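You operate a simulated robot arm through the tools that you are given. There is no shell and no other tool. Be economical: measure what you need, move in short steps, check, and stop when the job is done.

Carry out the task below with a simulated robot arm. There is one attempt and no reset: what you move stays moved.

## Task
Test the blue-tipped fibre holder on the scope and dress it till it passes.
Fine: DIRT is rubbed off on the white pad, SCRATCH on the green film; test again and leave it in the dock.

It is judged by the outcome, as a careful person would: the job done as asked, and still so three seconds after it is handed in. It fails if anything else is knocked over, pushed out of place, dropped, spilled or broken.

## Robot
A 6-joint arm with a two-finger parallel gripper, fixed in place. Base frame: the origin is at the foot of the arm, x ahead of it, y to its left, z up; the work surface is at about z = 0. Units: cm, degrees, N and s.
With the tool pointing down near the work surface it reaches from about 14 to 58 cm from the base axis. Its first joint turns from -66.0 to 66.0 degrees. Payload 2.1 kg.
The TCP is the grasp point between the finger pads, 3 cm short of the fingertips. In the tool frame z runs along the fingers and y along their closing line. The gripper opens to 9.4 cm. The fingers are 2.8 cm wide and 1 cm thick; the gripper's body (5 by 9.6 cm) begins 5.5 cm behind the TCP.
Orientation is told as [roll, pitch, yaw] about the base's x, y, z axes, in that order, counted from this pose: with the fingers straight down and closing along the base's y, the tool's x points along the base's -x, its y along +y and its z along -z.

## Interface
- The arm moves only by the tool apply_moves. Its argument "targets" is a list that holds one entry, the list of rows, each a list of 7 numbers: the shift along the base's x, y, z in cm, then the turn, a rotation vector about the base's x, y, z in degrees, then the finger opening in cm, from 0 to 9.4. In form: [[[x, y, z, ax, ay, az, jaw], ...]]. A call has 1 to 20 rows; each row shifts and turns the commanded pose from where the row before left it. Rows are played at 5 a second. More than 5 cm and 8.6 degrees between two rows, or a gripper value outside its range, and nothing of the call is played. A pose out of reach is approached as far as the arm can. The call stops where the force on the tool passes 60 N (or 10 N more than at its start, if that is more) or the arm is blocked; 0.2 s more then pass. Each finger travels about 7.2 cm/s and halts on what it meets, pressing with about 22 N; the grip force reading is that of the motor and also rises with nothing between the fingers. The clock runs only during rows and for 0.2 s after the last one: add rows that do not move to give the fingers time. The reply holds the time, the measured pose of the TCP, the force on the tool along the base axes, the opening and the grip force, in the units named above and with some noise.
- Cameras (640 x 400 px; columns grow to the right, rows downward): "scene" is fixed at [4.85, -37.42, 47.55]; the picture's right is [0.78, -0.63, 0.00], its down [-0.43, -0.53, -0.73] and it looks along [0.46, 0.57, -0.68] (base axes); focal length 307 px, centre (320, 200). "wrist" rides on the gripper at [7.6, 1.4, -10.3] in the tool frame; the picture's right is [-0.18, 0.98, 0.00], its down [-0.75, -0.14, -0.64] and it looks along [-0.63, -0.12, 0.77] (tool axes); focal length 243 px, centre (320, 200). There is no depth. A picture from a camera that has moved, and an enlarged one, comes with that camera's place and axes in the base frame and with its lens.
- snapshot(camera): a new picture of that camera. The clock stands still meanwhile.
- zoom(camera, box): a new picture of the part [left, top, right, bottom] of that camera's present view, enlarged. The clock stands still meanwhile.
- finish_job(): hands the job in; it is judged then, once.

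Work in short steps. Places have to be worked out from the pictures, the camera data and where the tool is seen: move nearer, look again, correct. Check each grasp and each placing, and mend what went wrong. You have 120 turns and 84 pictures in all, those below and enlarged ones among them. Open the gripper and draw the arm clear of the work before you hand the job in, unless the task says otherwise; then end with one line.

The tools are called after "Emit:" as a command line: name --argument value ..., lists and objects as JSON in quotes. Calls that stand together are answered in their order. apply_moves: Moves the arm, as the interface text tells. Its arguments: {"type":"object","properties":{"targets":{"type":"array","items":{"type":"array","items":{"type":"array","items":{"type":"number"}}}}},"required":["targets"]} The other tools are called the same way: snapshot (camera) takes a picture; zoom (camera, box) takes an enlarged picture of a part of a camera's view; finish_job () hands the job in.

At the start:

```text
t: 0.0
eef_pos: [29.0, 4.94, 23.8]
tool_rot: [0.0, -0.1, -0.1]
wrist_force: [0.7, 0.2, -0.4]
finger_gap: 9.41
grasp_force: 0.0
```

scene: 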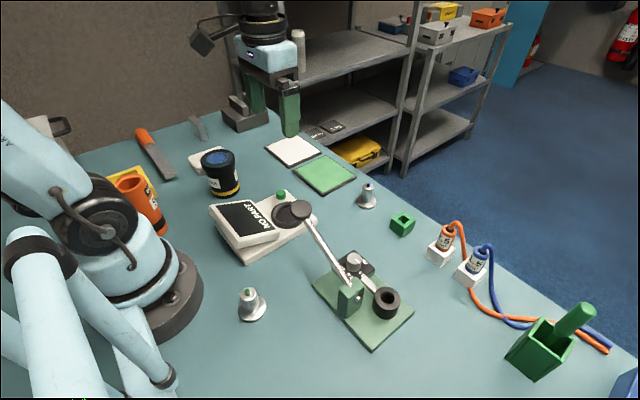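
wrist: 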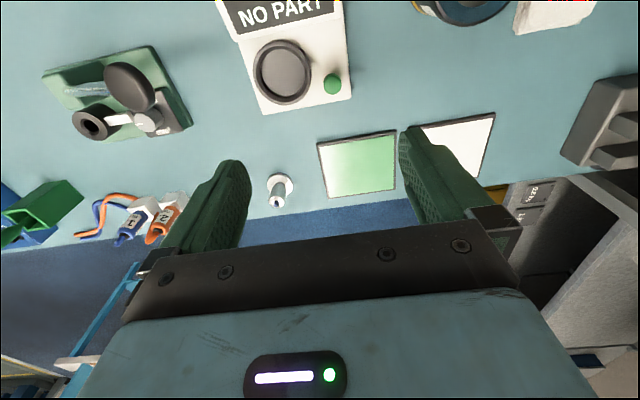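

The scene shows a scope with a "NO PART" display, two fibre holders, the two pads and a dock candidate. I'll zoom to identify them.

Emit:
zoom --camera "scene" --box '[190, 160, 430, 350]'

Emit:
zoom --camera "scene" --box '[320, 170, 620, 390]'

Emit:
zoom --camera "scene" --box '[100, 90, 400, 280]'

```text
2.11 times, centred on (310, 255) of scene
camera zoom: at [4.85, -37.42, 47.55], right [0.78, -0.63, 0.0], down [-0.43, -0.53, -0.73], along [0.46, 0.57, -0.68], focal length 646 px, centre (341, 84)
```

zoom: 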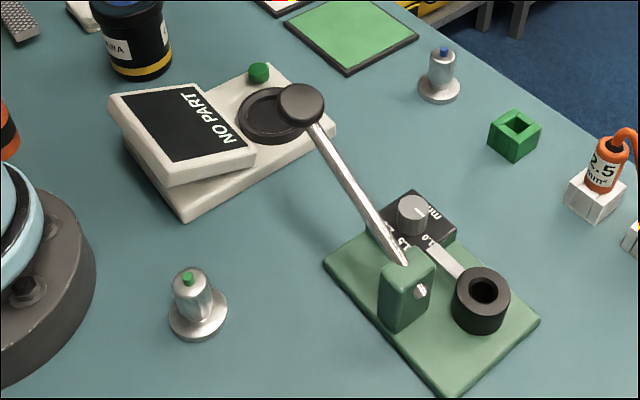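

```text
1.82 times, centred on (470, 280) of scene
camera zoom: at [4.85, -37.42, 47.55], right [0.78, -0.63, 0.0], down [-0.43, -0.53, -0.73], along [0.46, 0.57, -0.68], focal length 558 px, centre (47, 54)
```

zoom: 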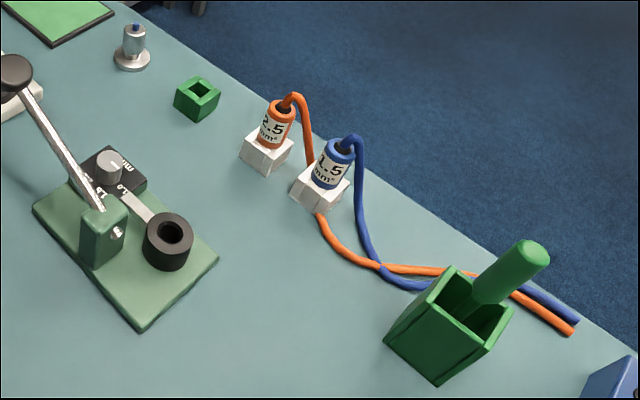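

```text
2.11 times, centred on (250, 185) of scene
camera zoom: at [4.85, -37.42, 47.55], right [0.78, -0.63, 0.0], down [-0.43, -0.53, -0.73], along [0.46, 0.57, -0.68], focal length 646 px, centre (467, 232)
```

zoom: 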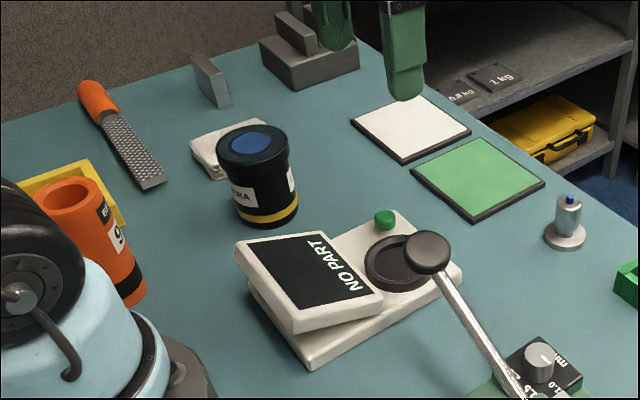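

The blue holder is around (45,-5) with a puck-like flange, and the scope port is around (27,0.7). I'll zoom from the wrist camera on the port and the holder.

Emit:
zoom --camera "wrist" --box '[200, 0, 380, 115]'

Emit:
zoom --camera "wrist" --box '[240, 130, 400, 230]'

Emit:
apply_moves --targets '[[[3, -3, 0, 0, 0, 0, 9.4], [3, -3, 0, 0, 0, 0, 9.4], [3, -3, -3, 0, 0, 0, 9.4], [2, -1, -4, 0, 0, 0, 9.4], [0, 0, 0, 0, 0, 0, 9.4]]]'

Emit:
snapshot --camera "wrist"

```text
3.48 times, centred on (290, 58) of wrist
camera zoom: at [21.43, 6.35, 33.93], right [0.19, 0.98, 0.0], down [0.75, -0.14, 0.64], along [0.63, -0.12, -0.76], focal length 844 px, centre (424, 696)
```

zoom: 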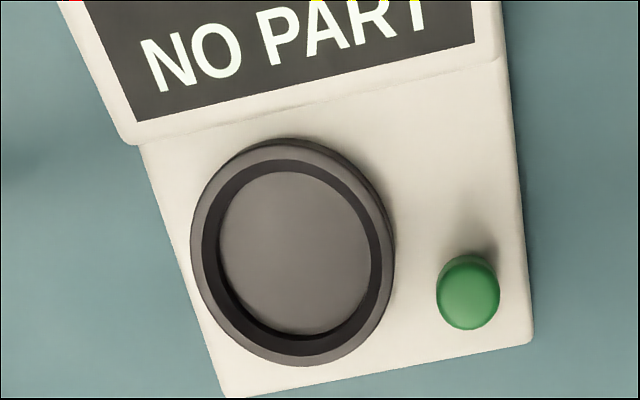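

```text
4.00 times, centred on (320, 180) of wrist
camera zoom: at [21.43, 6.35, 33.93], right [0.19, 0.98, 0.0], down [0.75, -0.14, 0.64], along [0.63, -0.12, -0.76], focal length 970 px, centre (320, 280)
```

zoom: 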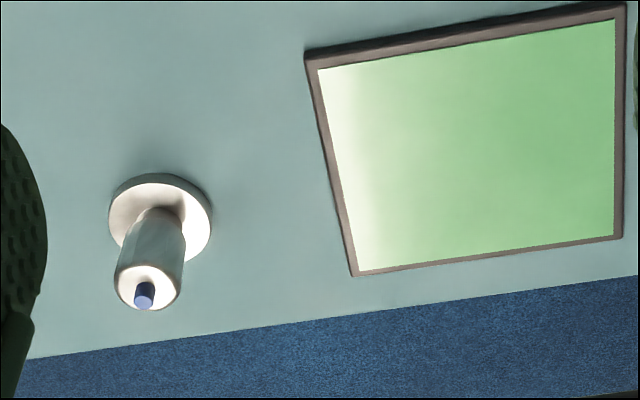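

```text
refused: row 3 steps farther than a row can; nothing moved
```

```text
76 pictures are left
camera wrist: at [21.43, 6.35, 33.93], right [0.19, 0.98, 0.0], down [0.75, -0.14, 0.64], along [0.63, -0.12, -0.76], focal length 243 px, centre (320, 200)
```

wrist: 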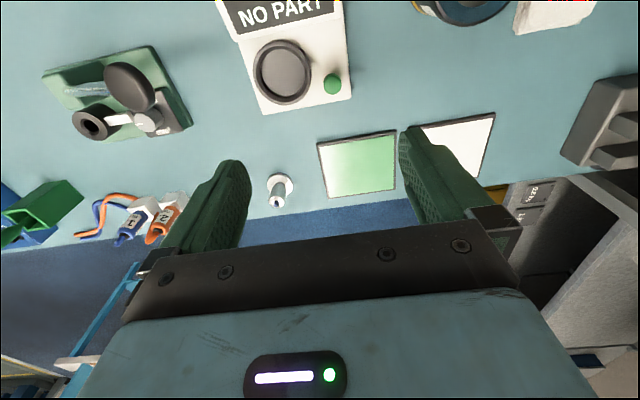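

Flange is about 4.5 cm and the dock ring about 5 cm inside, with a green button beside it, so the ring is the dock. I'll move nearer to the holder.

Emit:
apply_moves --targets '[[[3, -3, 0, 0, 0, 0, 9.4], [3, -3, 0, 0, 0, 0, 9.4], [3, -2.5, -2, 0, 0, 0, 9.4], [2, -1, -4, 0, 0, 0, 9.4], [0, 0, -3, 0, 0, 0, 9.4], [0, 0, 0, 0, 0, 0, 9.4]]]'

Emit:
snapshot --camera "wrist"

```text
t: 1.4
eef_pos: [40.11, -4.75, 14.61]
tool_rot: [-0.2, -0.1, -0.1]
wrist_force: [-1.1, 0.1, 0.3]
finger_gap: 9.42
grasp_force: 0.1
```

```text
75 pictures are left
camera wrist: at [32.65, -3.27, 24.8], right [0.19, 0.98, 0.0], down [0.75, -0.14, 0.64], along [0.63, -0.12, -0.76], focal length 243 px, centre (320, 200)
```

wrist: 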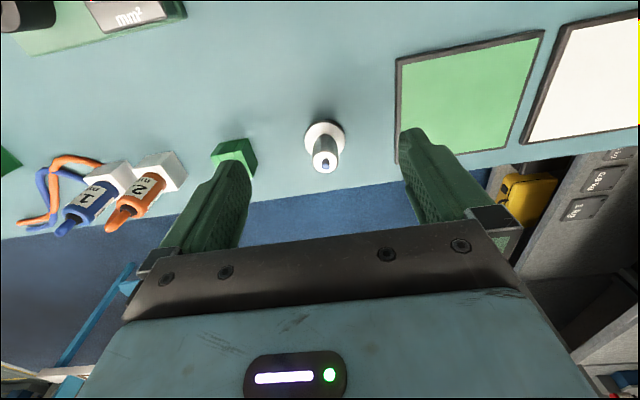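

Holder estimated at (44.2,-5.05), height ~6. I'll zoom for flange thickness and body profile.

Emit:
zoom --camera "wrist" --box '[284, 105, 364, 185]'

Emit:
zoom --camera "scene" --box '[340, 170, 400, 220]'

```text
5.00 times, centred on (324, 145) of wrist
camera zoom: at [32.65, -3.27, 24.8], right [0.19, 0.98, 0.0], down [0.75, -0.14, 0.64], along [0.63, -0.12, -0.76], focal length 1213 px, centre (300, 475)
```

zoom: 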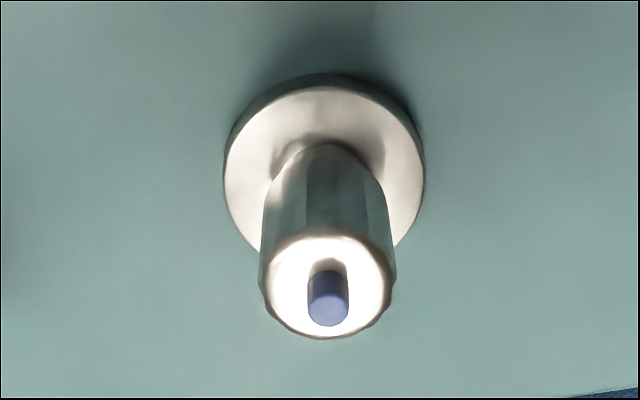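

```text
8.00 times, centred on (370, 195) of scene
camera zoom: at [4.85, -37.42, 47.55], right [0.78, -0.63, 0.0], down [-0.43, -0.53, -0.73], along [0.46, 0.57, -0.68], focal length 2456 px, centre (-80, 240)
```

zoom: 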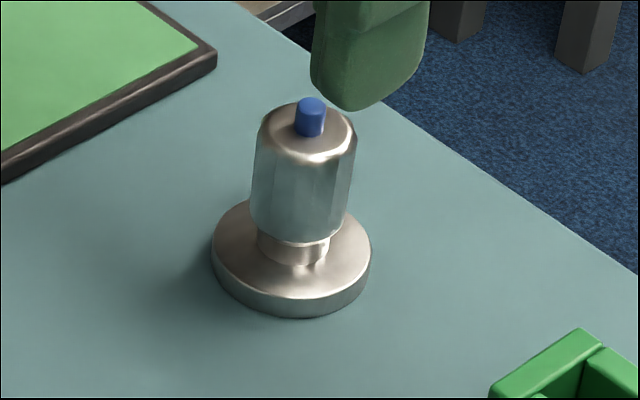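

Body is ~2.7 cm wide (z≈1.5–4.7) above a flange ~0.8 thick. I'll go above it, descend, and check alignment before closing.

Emit:
apply_moves --targets '[[[2.1, -0.2, 0, 0, 0, 0, 7], [2.0, -0.1, -2, 0, 0, 0, 6], [0, 0, -3, 0, 0, 0, 6], [0, 0, -2, 0, 0, 0, 6], [0, 0, 0, 0, 0, 0, 6]]]'

Emit:
zoom --camera "wrist" --box '[160, 80, 480, 280]'

Emit:
zoom --camera "scene" --box '[300, 130, 440, 230]'

```text
t: 2.6
eef_pos: [44.14, -5.04, 7.67]
tool_rot: [0.0, -0.1, -0.1]
wrist_force: [0.5, 0.7, -0.1]
finger_gap: 5.97
grasp_force: 0.1
```

```text
2.00 times, centred on (320, 180) of wrist
camera zoom: at [36.57, -3.59, 17.88], right [0.19, 0.98, 0.0], down [0.75, -0.14, 0.64], along [0.63, -0.12, -0.76], focal length 485 px, centre (320, 240)
```

zoom: 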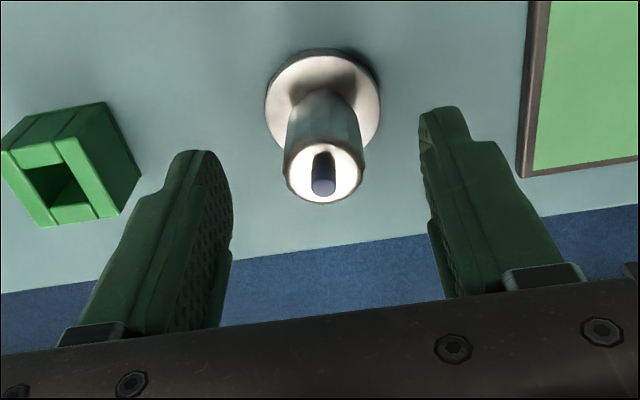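

```text
4.00 times, centred on (370, 180) of scene
camera zoom: at [4.85, -37.42, 47.55], right [0.78, -0.63, 0.0], down [-0.43, -0.53, -0.73], along [0.46, 0.57, -0.68], focal length 1228 px, centre (120, 280)
```

zoom: 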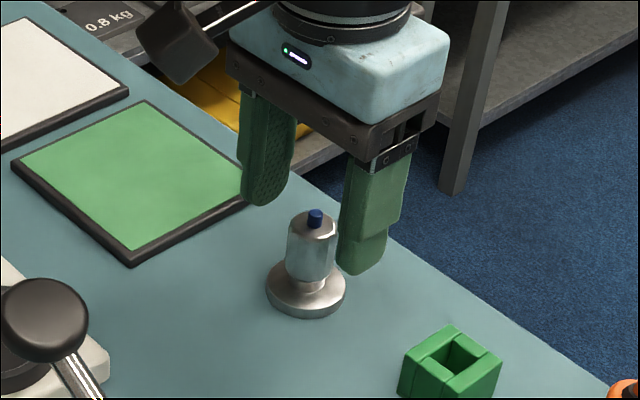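

Aligned (holder x≈44.2, y≈-5.0, tip top ≈6.1). Descend to TCP z≈4.7 and close.

Emit:
apply_moves --targets '[[[0.05, 0.05, -1.5, 0, 0, 0, 6], [0, 0, -1.45, 0, 0, 0, 6], [0, 0, 0, 0, 0, 0, 4], [0, 0, 0, 0, 0, 0, 2.2], [0, 0, 0, 0, 0, 0, 2], [0, 0, 0, 0, 0, 0, 2]]]'

Emit:
zoom --camera "scene" --box '[320, 150, 420, 220]'

```text
t: 4.0
eef_pos: [44.3, -4.83, 4.81]
tool_rot: [0.0, -0.2, -0.2]
wrist_force: [0.3, -0.6, -0.8]
finger_gap: 2.53
grasp_force: 22.4
```

```text
5.71 times, centred on (370, 185) of scene
camera zoom: at [4.85, -37.42, 47.55], right [0.78, -0.63, 0.0], down [-0.43, -0.53, -0.73], along [0.46, 0.57, -0.68], focal length 1755 px, centre (34, 286)
```

zoom: 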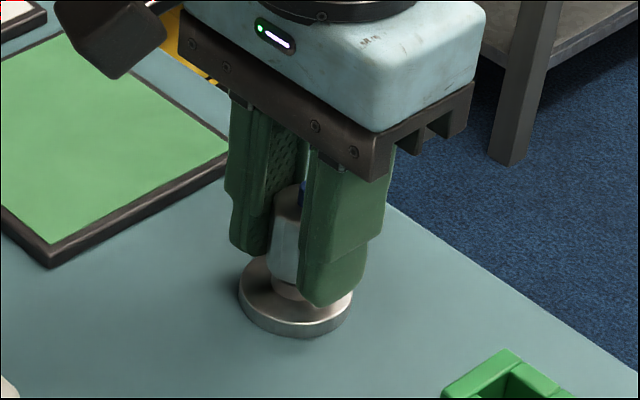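

Grip took at 2.53 cm. Lift and check, then travel towards the scope dock at about (27.2,1.0).

Emit:
apply_moves --targets '[[[0, 0, 2, 0, 0, 0, 2], [0, 0, 3, 0, 0, 0, 2], [0, 0, 3, 0, 0, 0, 2], [-3, 1.5, 1, 0, 0, 0, 2], [-3, 1.5, 0, 0, 0, 0, 2], [-3, 1.5, 0, 0, 0, 0, 2], [-3, 1.3, 0, 0, 0, 0, 2], [-3, 0, 0, 0, 0, 0, 2], [-2, 0, 0, 0, 0, 0, 2], [0, 0, 0, 0, 0, 0, 2]]]'

Emit:
snapshot --camera "wrist"

Emit:
snapshot --camera "scene"

```text
t: 6.2
eef_pos: [27.01, 0.74, 13.69]
tool_rot: [-0.1, -0.2, -0.1]
wrist_force: [0.4, -0.2, -1.0]
finger_gap: 2.5
grasp_force: 21.7
```

```text
69 pictures are left
camera wrist: at [19.41, 2.31, 23.96], right [0.19, 0.98, 0.0], down [0.75, -0.14, 0.64], along [0.63, -0.12, -0.76], focal length 243 px, centre (320, 200)
```

wrist: 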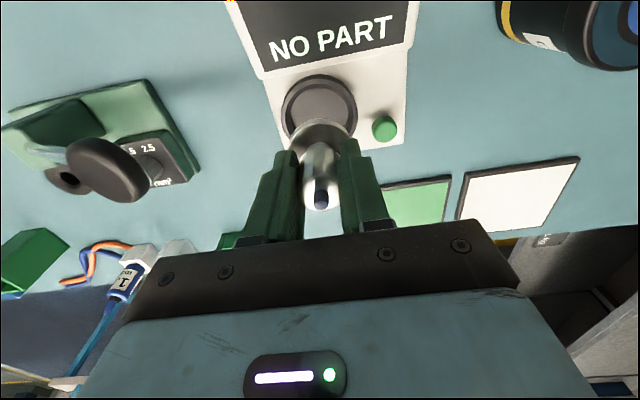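

```text
68 pictures are left
```

scene: 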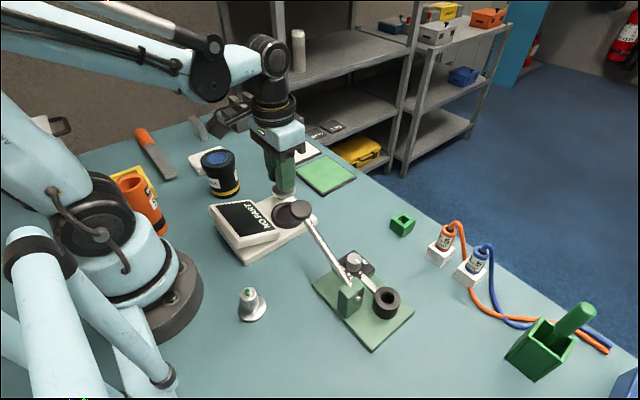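

Holder is held. I'll zoom to refine the dock centre and height.

Emit:
zoom --camera "wrist" --box '[240, 50, 400, 150]'

Emit:
zoom --camera "scene" --box '[220, 150, 340, 225]'

```text
4.00 times, centred on (320, 100) of wrist
camera zoom: at [19.41, 2.31, 23.96], right [0.19, 0.98, 0.0], down [0.75, -0.14, 0.64], along [0.63, -0.12, -0.76], focal length 970 px, centre (320, 600)
```

zoom: 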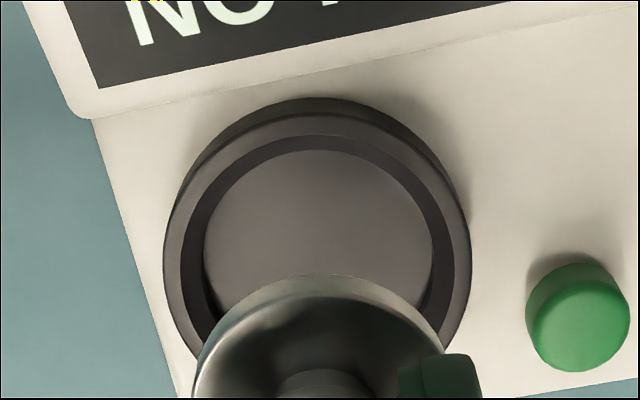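

```text
5.33 times, centred on (280, 188) of scene
camera zoom: at [4.85, -37.42, 47.55], right [0.78, -0.63, 0.0], down [-0.43, -0.53, -0.73], along [0.46, 0.57, -0.68], focal length 1638 px, centre (533, 267)
```

zoom: 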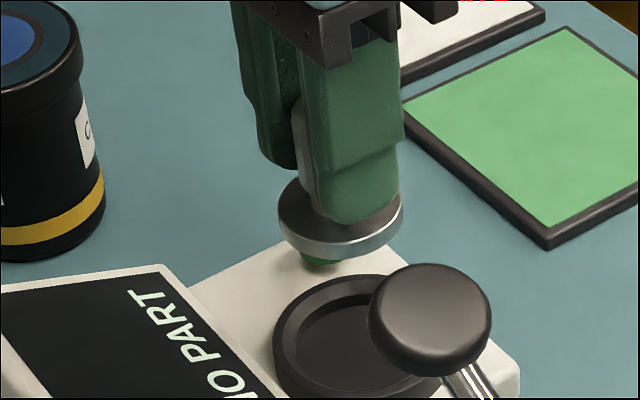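

Dock centre ≈(27.2,0.77), rim height ≈3.2, funnel-shaped. Lower until the flange is just above the rim and compare.

Emit:
apply_moves --targets '[[[0.15, 0, -2, 0, 0, 0, 2], [0, 0, -2, 0, 0, 0, 2], [0, 0, -1, 0, 0, 0, 2], [0, 0, 0, 0, 0, 0, 2]]]'

Emit:
zoom --camera "wrist" --box '[220, 50, 420, 175]'

Emit:
zoom --camera "scene" --box '[230, 150, 350, 225]'

```text
t: 7.2
eef_pos: [27.19, 1.01, 8.92]
tool_rot: [-0.1, -0.2, -0.1]
wrist_force: [0.6, -0.3, -1.2]
finger_gap: 2.52
grasp_force: 22.1
```

```text
3.20 times, centred on (320, 112) of wrist
camera zoom: at [19.61, 2.4, 19.09], right [0.19, 0.98, 0.0], down [0.75, -0.14, 0.64], along [0.63, -0.12, -0.76], focal length 776 px, centre (320, 480)
```

zoom: 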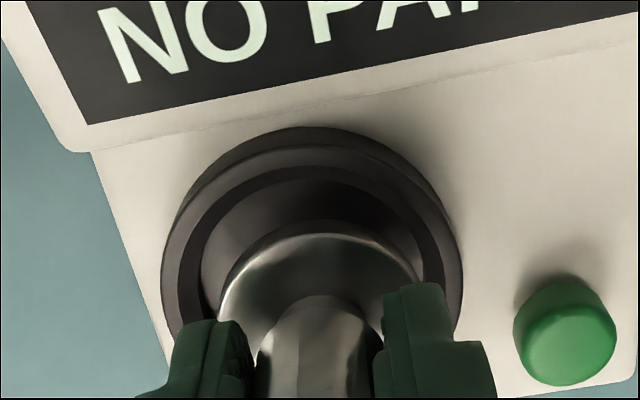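

```text
5.33 times, centred on (290, 188) of scene
camera zoom: at [4.85, -37.42, 47.55], right [0.78, -0.63, 0.0], down [-0.43, -0.53, -0.73], along [0.46, 0.57, -0.68], focal length 1638 px, centre (480, 267)
```

zoom: 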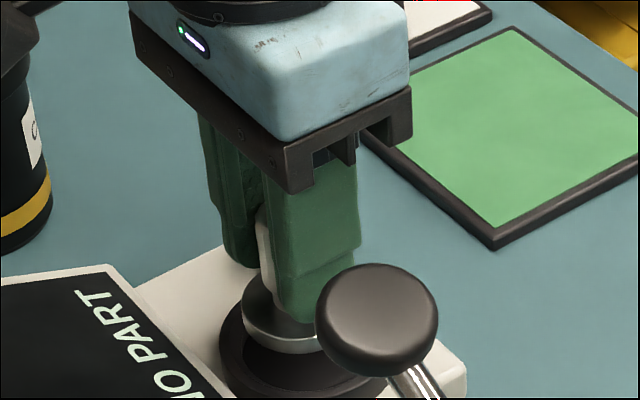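

Relative to the rim, the flange is about 0.2 cm too far +y and ~0.1 short in x. Correct and lower gently into the dock.

Emit:
apply_moves --targets '[[[0.1, -0.2, 0, 0, 0, 0, 2], [0, 0, -0.4, 0, 0, 0, 2], [0, 0, -0.4, 0, 0, 0, 2], [0, 0, -0.3, 0, 0, 0, 2], [0, 0, -0.3, 0, 0, 0, 2], [0, 0, 0, 0, 0, 0, 2]]]'

Emit:
zoom --camera "wrist" --box '[220, 0, 420, 175]'

```text
t: 8.6
eef_pos: [27.41, 0.68, 7.25]
tool_rot: [-0.2, -0.3, -0.2]
wrist_force: [0.3, 0.4, -1.0]
finger_gap: 2.5
grasp_force: 22.1
```

```text
2.29 times, centred on (320, 88) of wrist
camera zoom: at [19.87, 2.21, 17.54], right [0.19, 0.98, 0.0], down [0.75, -0.14, 0.64], along [0.63, -0.12, -0.76], focal length 555 px, centre (320, 457)
```

zoom: 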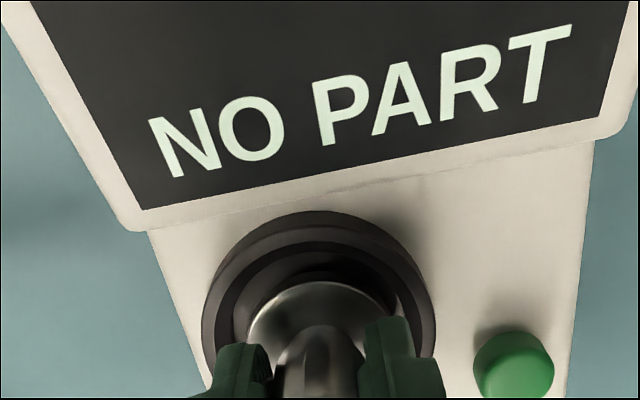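

Well centred and no contact yet; continue down in small steps.

Emit:
apply_moves --targets '[[[0, 0, -0.25, 0, 0, 0, 2], [0, 0, -0.25, 0, 0, 0, 2], [0, 0, 0, 0, 0, 0, 2]]]'

Emit:
zoom --camera "wrist" --box '[220, 0, 420, 175]'

```text
t: 9.4
eef_pos: [27.36, 0.75, 6.94]
tool_rot: [0.1, -0.2, -0.2]
wrist_force: [-1.8, 1.5, 21.5]
finger_gap: 2.51
grasp_force: 22.1
```

```text
2.29 times, centred on (320, 88) of wrist
camera zoom: at [19.84, 2.17, 17.12], right [0.19, 0.98, 0.0], down [0.75, -0.14, 0.64], along [0.63, -0.12, -0.76], focal length 555 px, centre (320, 457)
```

zoom: 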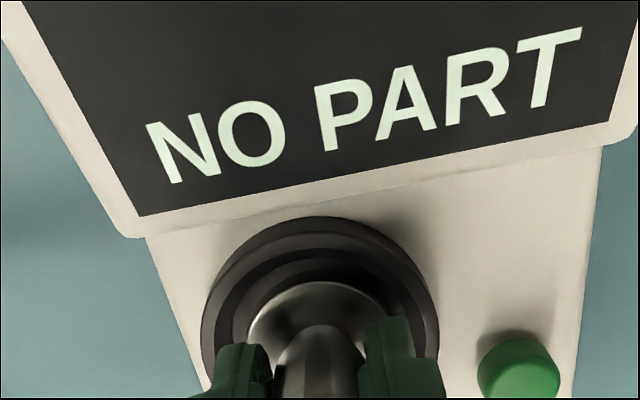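

Contact with the dock floor (21 N). Ease off slightly, release and rise to see if it sits flat.

Emit:
apply_moves --targets '[[[0, 0, 0.15, 0, 0, 0, 2], [0, 0, 0, 0, 0, 0, 4], [0, 0, 0, 0, 0, 0, 5], [0, 0, 0, 0, 0, 0, 5], [0, 0, 2, 0, 0, 0, 5], [0, 0, 2.5, 0, 0, 0, 5], [0, 0, 2.5, 0, 0, 0, 5], [0, 0, 0, 0, 0, 0, 5]]]'

Emit:
snapshot --camera "wrist"

Emit:
zoom --camera "scene" --box '[200, 130, 360, 230]'

```text
t: 11.2
eef_pos: [27.37, 0.92, 14.01]
tool_rot: [0.0, -0.2, -0.1]
wrist_force: [-0.2, -0.5, 0.1]
finger_gap: 4.99
grasp_force: 0.1
```

```text
61 pictures are left
camera wrist: at [19.8, 2.36, 24.22], right [0.19, 0.98, 0.0], down [0.75, -0.14, 0.64], along [0.63, -0.12, -0.76], focal length 243 px, centre (320, 200)
```

wrist: 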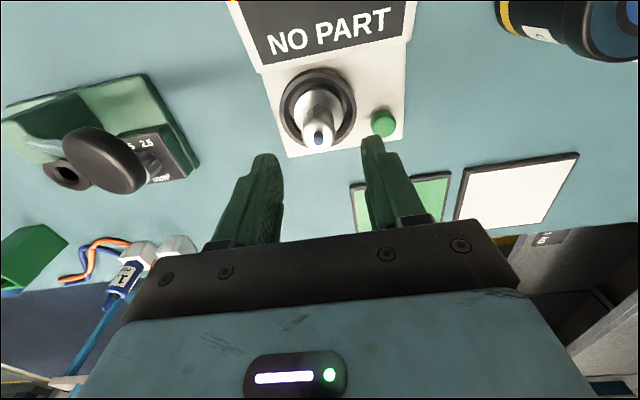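

```text
4.00 times, centred on (280, 180) of scene
camera zoom: at [4.85, -37.42, 47.55], right [0.78, -0.63, 0.0], down [-0.43, -0.53, -0.73], along [0.46, 0.57, -0.68], focal length 1228 px, centre (480, 280)
```

zoom: 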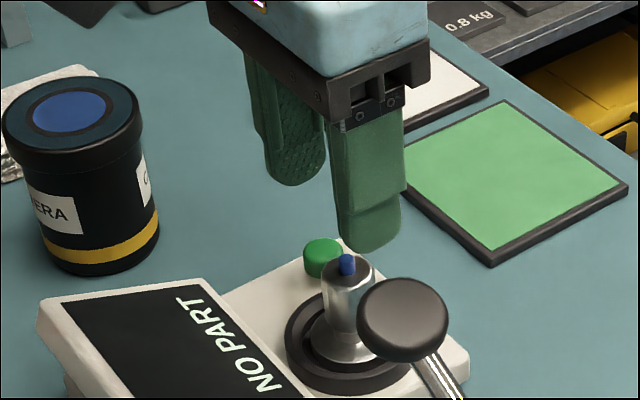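

Seated flat. The button is at about (29.4,6.3). Close the fingers, go above it, and look.

Emit:
apply_moves --targets '[[[1, 2.7, 0, 0, 0, 0, 3], [1, 2.7, 0, 0, 0, 0, 0.5], [0, 0, -2.5, 0, 0, 0, 0], [0, 0, -2.5, 0, 0, 0, 0], [0, 0, 0, 0, 0, 0, 0]]]'

Emit:
snapshot --camera "wrist"

Emit:
zoom --camera "scene" --box '[200, 130, 360, 230]'

```text
t: 12.4
eef_pos: [29.44, 6.31, 8.81]
tool_rot: [-0.1, -0.2, -0.1]
wrist_force: [-0.4, 0.4, -0.3]
finger_gap: 0.0
grasp_force: 22.0
```

```text
59 pictures are left
camera wrist: at [21.93, 7.69, 19.14], right [0.19, 0.98, 0.0], down [0.75, -0.14, 0.64], along [0.63, -0.12, -0.76], focal length 243 px, centre (320, 200)
```

wrist: 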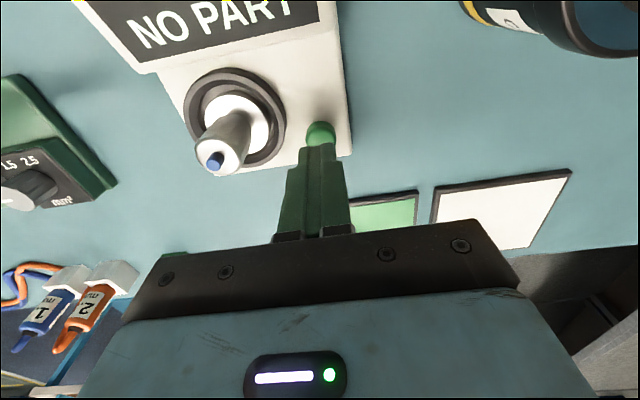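

```text
4.00 times, centred on (280, 180) of scene
camera zoom: at [4.85, -37.42, 47.55], right [0.78, -0.63, 0.0], down [-0.43, -0.53, -0.73], along [0.46, 0.57, -0.68], focal length 1228 px, centre (480, 280)
```

zoom: 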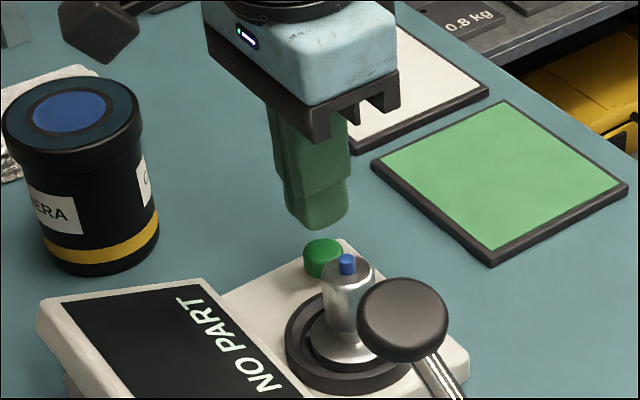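

Aligned over the button. Lower slowly and press.

Emit:
apply_moves --targets '[[[0, 0, -1.5, 0, 0, 0, 0], [0, 0, -0.5, 0, 0, 0, 0], [0, 0, -0.3, 0, 0, 0, 0], [0, 0, -0.2, 0, 0, 0, 0], [0, 0, 0, 0, 0, 0, 0]]]'

Emit:
zoom --camera "scene" --box '[200, 130, 360, 230]'

```text
t: 13.6
eef_pos: [29.41, 6.14, 6.39]
tool_rot: [-0.1, -0.3, 0.0]
wrist_force: [-0.5, -1.0, 3.1]
finger_gap: 0.0
grasp_force: 22.3
```

```text
4.00 times, centred on (280, 180) of scene
camera zoom: at [4.85, -37.42, 47.55], right [0.78, -0.63, 0.0], down [-0.43, -0.53, -0.73], along [0.46, 0.57, -0.68], focal length 1228 px, centre (480, 280)
```

zoom: 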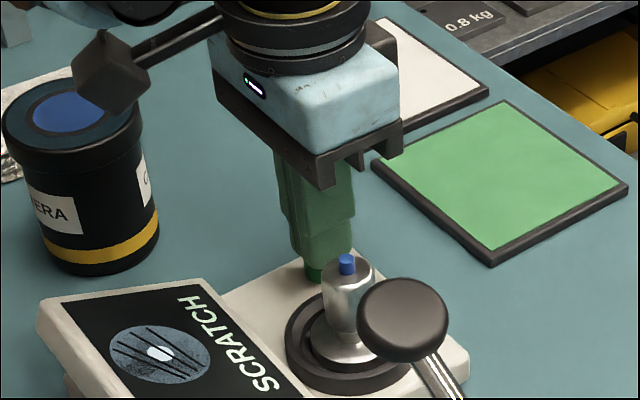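

Result: SCRATCH → green film. Rise, return above the holder and regrip it at the release pose.

Emit:
apply_moves --targets '[[[0, 0, 2.5, 0, 0, 0, 0], [0, 0, 2.5, 0, 0, 0, 2], [0, 0, 2.5, 0, 0, 0, 4], [-1, -2.7, 0, 0, 0, 0, 5.5], [-1, -2.7, 0, 0, 0, 0, 5.5], [0, 0, -1.5, 0, 0, 0, 5.5], [0, 0, 0, 0, 0, 0, 5.5]]]'

Emit:
snapshot --camera "wrist"

```text
t: 15.2
eef_pos: [27.5, 0.74, 12.6]
tool_rot: [-0.1, -0.3, -0.1]
wrist_force: [-0.6, 0.0, -0.1]
finger_gap: 5.49
grasp_force: 0.0
```

```text
56 pictures are left
camera wrist: at [19.92, 2.16, 22.8], right [0.19, 0.98, 0.0], down [0.75, -0.14, 0.64], along [0.63, -0.12, -0.76], focal length 243 px, centre (320, 200)
```

wrist: 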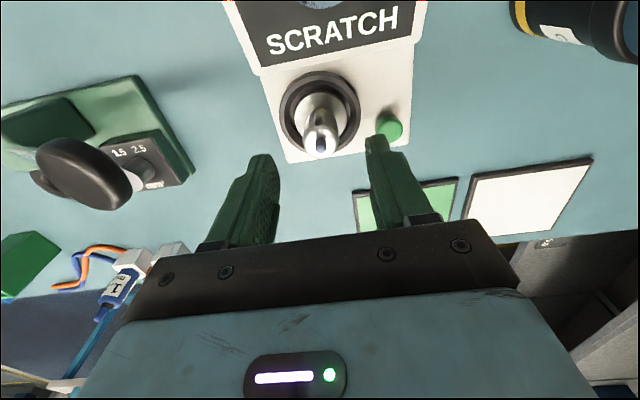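

Good. Descend to the grip height and close, then lift clear.

Emit:
apply_moves --targets '[[[0, 0, -2, 0, 0, 0, 5.5], [0, 0, -2, 0, 0, 0, 5.5], [0, 0, -1.5, 0, 0, 0, 5.5], [0, 0, 0, 0, 0, 0, 3.5], [0, 0, 0, 0, 0, 0, 2], [0, 0, 0, 0, 0, 0, 2], [0, 0, 0, 0, 0, 0, 2]]]'

Emit:
apply_moves --targets '[[[0, 0, 1, 0, 0, 0, 2], [0, 0, 3, 0, 0, 0, 2], [0, 0, 3, 0, 0, 0, 2], [3, 2, 0, 0, 0, 0, 2], [3, 2, 0, 0, 0, 0, 2], [3, 2, 0, 0, 0, 0, 2], [0, 0, 0, 0, 0, 0, 2]]]'

Emit:
snapshot --camera "wrist"

Emit:
snapshot --camera "scene"

```text
t: 16.8
eef_pos: [27.44, 0.66, 7.11]
tool_rot: [-0.1, -0.2, -0.2]
wrist_force: [0.5, 0.8, 0.0]
finger_gap: 2.51
grasp_force: 21.9
```

```text
t: 18.4
eef_pos: [36.1, 6.59, 14.01]
tool_rot: [-0.2, -0.2, -0.1]
wrist_force: [0.5, -0.2, -0.8]
finger_gap: 2.49
grasp_force: 22.3
```

```text
55 pictures are left
camera wrist: at [28.53, 7.99, 24.23], right [0.19, 0.98, 0.0], down [0.75, -0.14, 0.64], along [0.63, -0.12, -0.76], focal length 243 px, centre (320, 200)
```

wrist: 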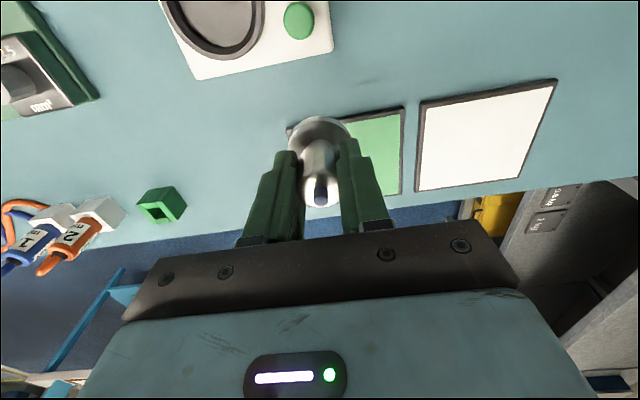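

```text
54 pictures are left
```

scene: 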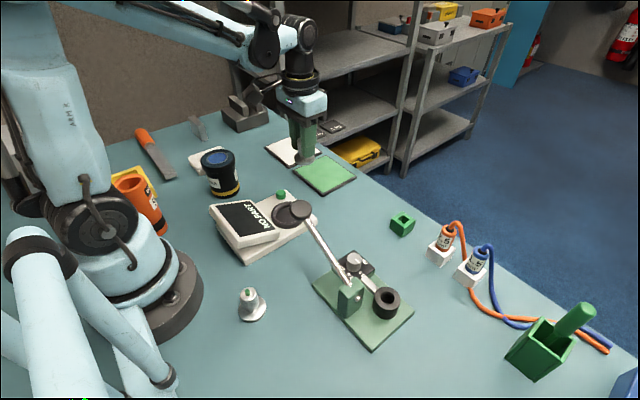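

Film spans about x 38–49, y 2–14.5, centre (43.5,8.3). Move above it and descend close.

Emit:
apply_moves --targets '[[[2.5, 0.6, 0, 0, 0, 0, 2], [2.5, 0.6, 0, 0, 0, 0, 2], [2.4, 0.5, 0, 0, 0, 0, 2], [0, 0, -3, 0, 0, 0, 2], [0, 0, -3, 0, 0, 0, 2], [0, 0, -1.2, 0, 0, 0, 2], [0, 0, 0, 0, 0, 0, 2]]]'

Emit:
zoom --camera "scene" --box '[260, 120, 380, 210]'

Emit:
snapshot --camera "wrist"

```text
t: 20.0
eef_pos: [43.74, 8.36, 6.81]
tool_rot: [-0.2, -0.2, -0.2]
wrist_force: [0.4, 0.4, -1.2]
finger_gap: 2.49
grasp_force: 22.0
```

```text
4.44 times, centred on (320, 165) of scene
camera zoom: at [4.85, -37.42, 47.55], right [0.78, -0.63, 0.0], down [-0.43, -0.53, -0.73], along [0.46, 0.57, -0.68], focal length 1365 px, centre (320, 356)
```

zoom: 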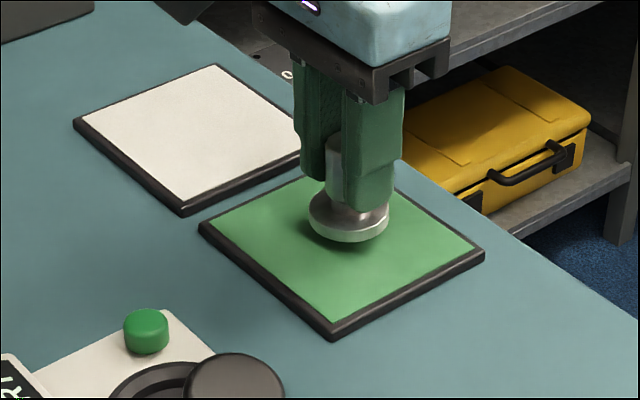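

```text
52 pictures are left
camera wrist: at [36.19, 9.74, 17.09], right [0.19, 0.98, 0.0], down [0.75, -0.14, 0.64], along [0.63, -0.12, -0.76], focal length 243 px, centre (320, 200)
```

wrist: 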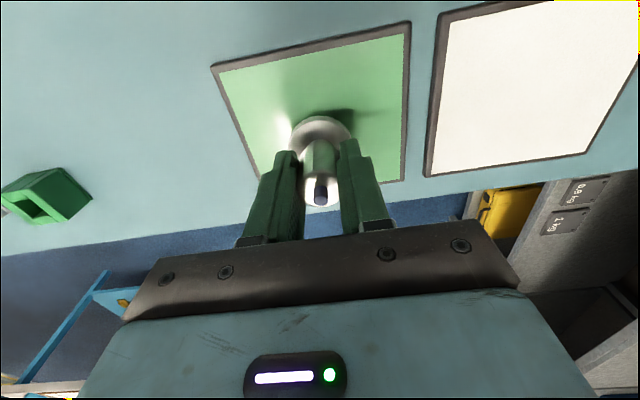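

Positioned over the film centre. Lower gently to contact.

Emit:
apply_moves --targets '[[[0, 0, -0.6, 0, 0, 0, 2], [0, 0, -0.3, 0, 0, 0, 2], [0, 0, -0.15, 0, 0, 0, 2], [0, 0, 0, 0, 0, 0, 2]]]'

```text
t: 21.0
eef_pos: [43.71, 8.28, 5.72]
tool_rot: [-0.1, -0.2, -0.1]
wrist_force: [0.8, 0.0, -1.0]
finger_gap: 2.51
grasp_force: 22.0
```

No contact yet; continue in smaller steps.

Emit:
apply_moves --targets '[[[0, 0, -0.15, 0, 0, 0, 2], [0, 0, 0, 0, 0, 0, 2]]]'

Emit:
apply_moves --targets '[[[0, 0, -0.1, 0, 0, 0, 2], [0, 0, 0, 0, 0, 0, 2]]]'

```text
t: 21.6
eef_pos: [43.79, 8.3, 5.61]
tool_rot: [-0.1, -0.2, -0.2]
wrist_force: [-1.6, -3.0, 17.9]
finger_gap: 2.5
grasp_force: 21.6
```

```text
t: 22.2
eef_pos: [43.8, 8.48, 5.4]
tool_rot: [-0.1, -0.2, -0.2]
wrist_force: [-0.4, -4.1, 11.2]
finger_gap: 2.5
grasp_force: 21.9
```

In contact at ~11 N. Rub with back-and-forth strokes within the film.

Emit:
apply_moves --targets '[[[0, 0.8, 0, 0, 0, 0, 2], [0, 0.8, 0, 0, 0, 0, 2], [0, -0.8, 0, 0, 0, 0, 2], [0, -0.8, 0, 0, 0, 0, 2], [0, -0.8, 0, 0, 0, 0, 2], [0, -0.8, 0, 0, 0, 0, 2], [0, 0.8, 0, 0, 0, 0, 2], [0, 0.8, 0, 0, 0, 0, 2], [0, 0.8, 0, 0, 0, 0, 2], [0, 0.8, 0, 0, 0, 0, 2], [0, -0.8, 0, 0, 0, 0, 2], [0, -0.8, 0, 0, 0, 0, 2], [0, -0.8, 0, 0, 0, 0, 2], [0, -0.8, 0, 0, 0, 0, 2], [0, 0.8, 0, 0, 0, 0, 2], [0, 0.8, 0, 0, 0, 0, 2], [0, 0, 0, 0, 0, 0, 2]]]'

Emit:
zoom --camera "scene" --box '[260, 120, 380, 210]'

```text
t: 25.8
eef_pos: [43.77, 8.52, 5.53]
tool_rot: [-0.1, -0.2, -0.2]
wrist_force: [1.2, -1.5, 3.1]
finger_gap: 2.52
grasp_force: 22.0
```

```text
4.44 times, centred on (320, 165) of scene
camera zoom: at [4.85, -37.42, 47.55], right [0.78, -0.63, 0.0], down [-0.42, -0.53, -0.73], along [0.46, 0.57, -0.68], focal length 1365 px, centre (320, 356)
```

zoom: 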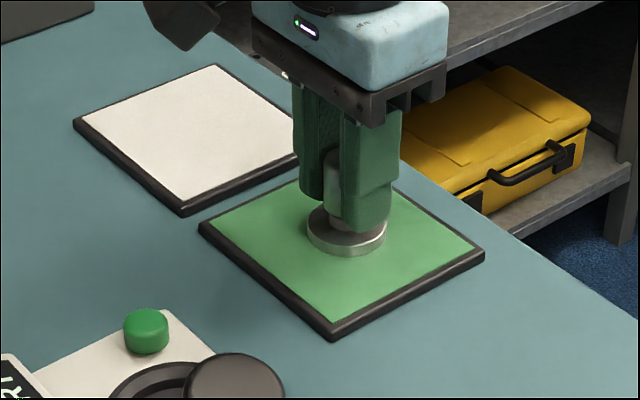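

Contact eased to 3 N; press 0.12 cm more and do x strokes.

Emit:
apply_moves --targets '[[[0, 0, -0.12, 0, 0, 0, 2], [0.8, 0, 0, 0, 0, 0, 2], [0.8, 0, 0, 0, 0, 0, 2], [-0.8, 0, 0, 0, 0, 0, 2], [-0.8, 0, 0, 0, 0, 0, 2], [-0.8, 0, 0, 0, 0, 0, 2], [-0.8, 0, 0, 0, 0, 0, 2], [0.8, 0, 0, 0, 0, 0, 2], [0.8, 0, 0, 0, 0, 0, 2], [0.8, 0, 0, 0, 0, 0, 2], [0.8, 0, 0, 0, 0, 0, 2], [-0.8, 0, 0, 0, 0, 0, 2], [-0.8, 0, 0, 0, 0, 0, 2], [-0.8, 0, 0, 0, 0, 0, 2], [-0.8, 0, 0, 0, 0, 0, 2], [0.8, 0, 0, 0, 0, 0, 2], [0.8, 0, 0, 0, 0, 0, 2], [0, 0, 0, 0, 0, 0, 2]]]'

```text
t: 29.6
eef_pos: [43.83, 8.45, 5.32]
tool_rot: [-0.1, -0.1, -0.1]
wrist_force: [-0.5, 0.0, -0.4]
finger_gap: 2.52
grasp_force: 21.9
```

Force has relaxed as the holder seats deeper in the grip. One more set with slight progressive pressure.

Emit:
apply_moves --targets '[[[0, 0, -0.08, 0, 0, 0, 2], [0, 0, -0.06, 0, 0, 0, 2], [0, 0.8, 0, 0, 0, 0, 2], [0, 0.8, 0, 0, 0, 0, 2], [0, -0.8, 0, 0, 0, 0, 2], [0, -0.8, 0, 0, 0, 0, 2], [0, -0.8, -0.03, 0, 0, 0, 2], [0, -0.8, 0, 0, 0, 0, 2], [0, 0.8, 0, 0, 0, 0, 2], [0, 0.8, 0, 0, 0, 0, 2], [0, 0.8, 0, 0, 0, 0, 2], [0, 0.8, 0, 0, 0, 0, 2], [0, -0.8, -0.03, 0, 0, 0, 2], [0, -0.8, 0, 0, 0, 0, 2], [0, -0.8, 0, 0, 0, 0, 2], [0, -0.8, 0, 0, 0, 0, 2], [0, 0.8, 0, 0, 0, 0, 2], [0, 0.8, 0, 0, 0, 0, 2], [0, 0, 0, 0, 0, 0, 2]]]'

Emit:
zoom --camera "scene" --box '[260, 120, 380, 210]'

```text
t: 33.6
eef_pos: [43.68, 8.53, 5.26]
tool_rot: [0.0, -0.2, -0.1]
wrist_force: [0.3, -0.7, -0.2]
finger_gap: 2.5
grasp_force: 22.0
```

```text
4.44 times, centred on (320, 165) of scene
camera zoom: at [4.85, -37.42, 47.55], right [0.78, -0.63, 0.0], down [-0.43, -0.53, -0.73], along [0.46, 0.57, -0.68], focal length 1365 px, centre (320, 356)
```

zoom: 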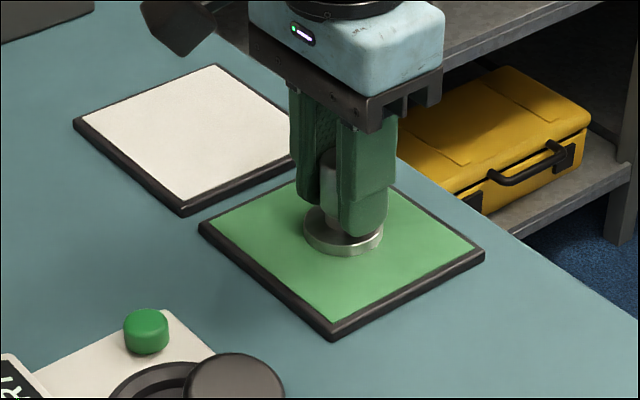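

Back to the dock: lift and reverse the lateral moves, stop above the rim.

Emit:
apply_moves --targets '[[[0, 0, 2, 0, 0, 0, 2], [0, 0, 3.5, 0, 0, 0, 2], [0, 0, 3.5, 0, 0, 0, 2], [-3.4, -1.7, 0, 0, 0, 0, 2], [-4, -2, 0, 0, 0, 0, 2], [-4, -2, 0, 0, 0, 0, 2], [-3, -1.5, 0, 0, 0, 0, 2], [-2, -0.5, 0, 0, 0, 0, 2], [0, 0, -3, 0, 0, 0, 2], [0, 0, -2.5, 0, 0, 0, 2], [0, 0, 0, 0, 0, 0, 2]]]'

Emit:
zoom --camera "wrist" --box '[220, 50, 420, 175]'

```text
t: 36.0
eef_pos: [27.56, 0.87, 8.68]
tool_rot: [-0.2, -0.2, -0.1]
wrist_force: [-0.3, 0.3, -0.9]
finger_gap: 2.51
grasp_force: 22.3
```

```text
3.20 times, centred on (320, 112) of wrist
camera zoom: at [19.95, 2.27, 18.9], right [0.19, 0.98, 0.0], down [0.75, -0.14, 0.64], along [0.63, -0.12, -0.76], focal length 776 px, centre (320, 480)
```

zoom: 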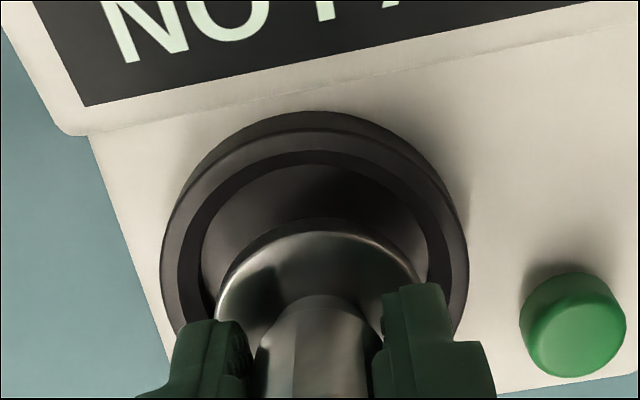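

Slight correction (-0.15 x, -0.12 y), then lower into the dock.

Emit:
apply_moves --targets '[[[-0.15, -0.12, 0, 0, 0, 0, 2], [0, 0, -0.5, 0, 0, 0, 2], [0, 0, -0.5, 0, 0, 0, 2], [0, 0, -0.4, 0, 0, 0, 2], [0, 0, -0.2, 0, 0, 0, 2], [0, 0, 0, 0, 0, 0, 2]]]'

Emit:
zoom --camera "wrist" --box '[220, 50, 420, 175]'

```text
t: 37.4
eef_pos: [27.2, 0.66, 7.13]
tool_rot: [-0.2, -0.1, -0.2]
wrist_force: [-0.6, 0.2, -1.2]
finger_gap: 2.52
grasp_force: 22.2
```

```text
3.20 times, centred on (320, 112) of wrist
camera zoom: at [19.67, 2.08, 17.36], right [0.19, 0.98, 0.0], down [0.75, -0.14, 0.64], along [0.63, -0.12, -0.76], focal length 776 px, centre (320, 480)
```

zoom: 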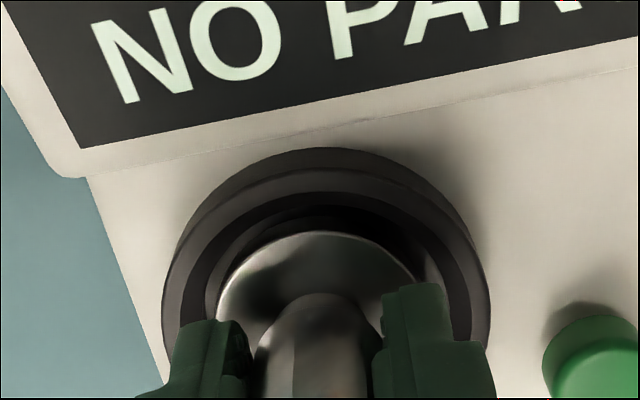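

Centred within ~0.1 cm. Lower to contact.

Emit:
apply_moves --targets '[[[0.05, 0.08, -0.25, 0, 0, 0, 2], [0, 0, -0.15, 0, 0, 0, 2], [0, 0, 0, 0, 0, 0, 2]]]'

```text
t: 38.2
eef_pos: [27.24, 0.8, 6.84]
tool_rot: [-0.2, -0.2, -0.1]
wrist_force: [-0.2, -1.3, 3.9]
finger_gap: 2.5
grasp_force: 22.3
```

Light contact beginning; a little further to confirm it's the floor.

Emit:
apply_moves --targets '[[[0, 0, -0.1, 0, 0, 0, 2], [0, 0, 0, 0, 0, 0, 2]]]'

Emit:
zoom --camera "wrist" --box '[220, 50, 420, 175]'

```text
t: 38.8
eef_pos: [27.36, 0.78, 6.61]
tool_rot: [0.0, -0.2, 0.0]
wrist_force: [-0.8, 2.1, 4.9]
finger_gap: 2.49
grasp_force: 22.0
```

```text
3.20 times, centred on (320, 112) of wrist
camera zoom: at [19.74, 2.15, 16.82], right [0.18, 0.98, 0.0], down [0.75, -0.14, 0.64], along [0.63, -0.12, -0.76], focal length 776 px, centre (320, 480)
```

zoom: 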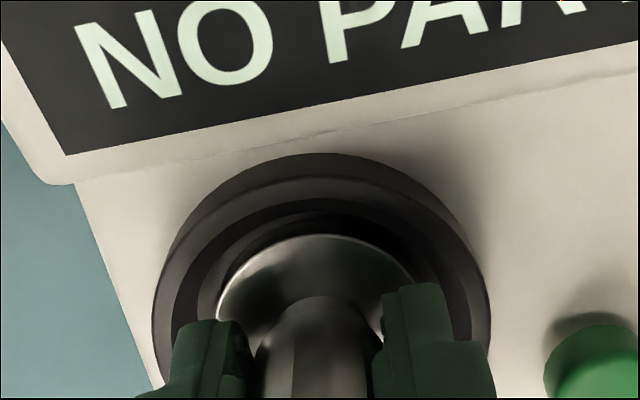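

On the floor at ~5 N. Release and rise, then move over the button with closed fingers.

Emit:
apply_moves --targets '[[[0, 0, 0, 0, 0, 0, 3.5], [0, 0, 0, 0, 0, 0, 4], [0, 0, 0.5, 0, 0, 0, 4.5], [0, 0, 2, 0, 0, 0, 5], [0, 0, 2.5, 0, 0, 0, 5], [0, 0, 2.5, 0, 0, 0, 5], [0, 0, 0, 0, 0, 0, 5]]]'

Emit:
zoom --camera "scene" --box '[200, 130, 360, 230]'

Emit:
snapshot --camera "wrist"

```text
t: 40.4
eef_pos: [27.21, 0.83, 14.26]
tool_rot: [-0.1, -0.2, -0.1]
wrist_force: [0.3, -0.7, -0.4]
finger_gap: 5.0
grasp_force: 0.0
```

```text
4.00 times, centred on (280, 180) of scene
camera zoom: at [4.85, -37.42, 47.55], right [0.78, -0.63, 0.0], down [-0.43, -0.53, -0.73], along [0.46, 0.57, -0.68], focal length 1228 px, centre (480, 280)
```

zoom: 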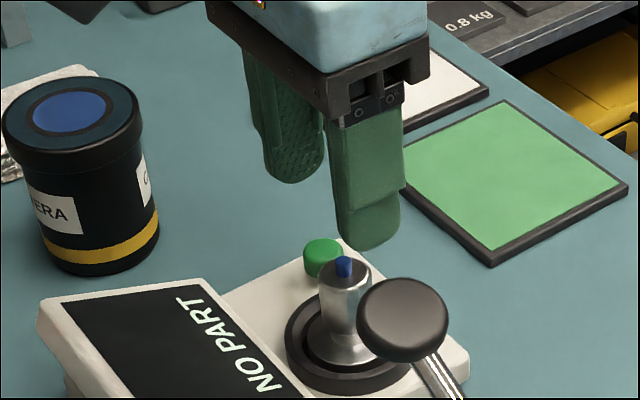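

```text
45 pictures are left
camera wrist: at [19.69, 2.22, 24.51], right [0.19, 0.98, 0.0], down [0.75, -0.14, 0.64], along [0.63, -0.12, -0.76], focal length 243 px, centre (320, 200)
```

wrist: 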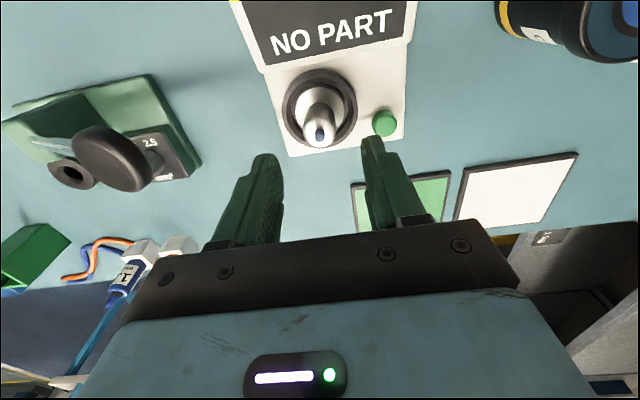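

Seated. Move above the button and press.

Emit:
apply_moves --targets '[[[1.1, 2.7, 0, 0, 0, 0, 3], [1.1, 2.7, 0, 0, 0, 0, 0.5], [0, 0, -2.5, 0, 0, 0, 0], [0, 0, -2.5, 0, 0, 0, 0], [0, 0, -1.6, 0, 0, 0, 0], [0, 0, -0.6, 0, 0, 0, 0], [0, 0, -0.3, 0, 0, 0, 0], [0, 0, -0.2, 0, 0, 0, 0], [0, 0, 0, 0, 0, 0, 0]]]'

Emit:
zoom --camera "scene" --box '[200, 130, 360, 230]'

```text
t: 42.4
eef_pos: [29.45, 5.95, 6.41]
tool_rot: [-0.1, -0.2, -0.2]
wrist_force: [0.3, -1.4, 2.9]
finger_gap: 0.0
grasp_force: 21.9
```

```text
4.00 times, centred on (280, 180) of scene
camera zoom: at [4.85, -37.42, 47.55], right [0.78, -0.63, 0.0], down [-0.43, -0.53, -0.73], along [0.46, 0.57, -0.68], focal length 1228 px, centre (480, 280)
```

zoom: 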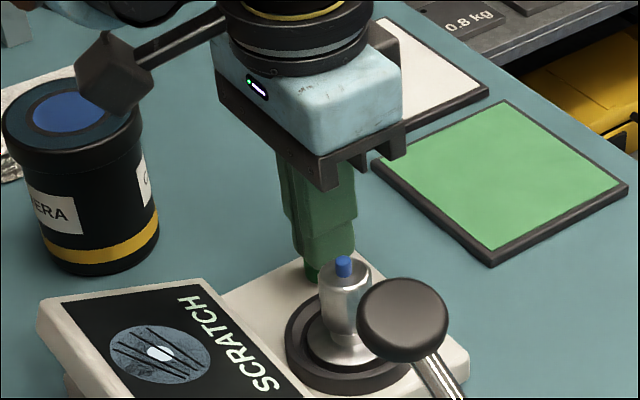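

Still SCRATCH, so it needs more polishing with firmer, sustained pressure. Go back and regrip the holder.

Emit:
apply_moves --targets '[[[0, 0, 2.5, 0, 0, 0, 0], [0, 0, 2.5, 0, 0, 0, 2], [0, 0, 2.7, 0, 0, 0, 4], [-1.1, -2.7, 0, 0, 0, 0, 5.5], [-1.1, -2.7, 0, 0, 0, 0, 5.5], [0, 0, -1.5, 0, 0, 0, 5.5], [0, 0, -2, 0, 0, 0, 5.5], [0, 0, -2, 0, 0, 0, 5.5], [0, 0, -1.4, 0, 0, 0, 5.5], [0, 0, 0, 0, 0, 0, 5.5]]]'

Emit:
zoom --camera "wrist" --box '[200, 50, 440, 200]'

```text
t: 44.6
eef_pos: [27.35, 0.72, 7.25]
tool_rot: [-0.2, -0.3, -0.2]
wrist_force: [0.7, -0.5, 0.1]
finger_gap: 5.51
grasp_force: 0.0
```

```text
2.67 times, centred on (320, 125) of wrist
camera zoom: at [19.75, 2.22, 17.48], right [0.19, 0.98, 0.0], down [0.75, -0.14, 0.64], along [0.63, -0.12, -0.76], focal length 647 px, centre (320, 400)
```

zoom: 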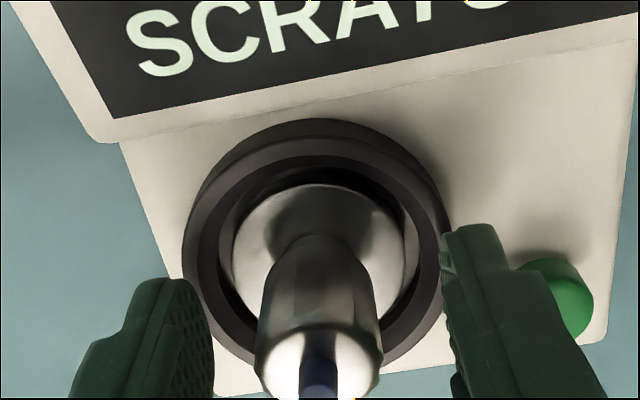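

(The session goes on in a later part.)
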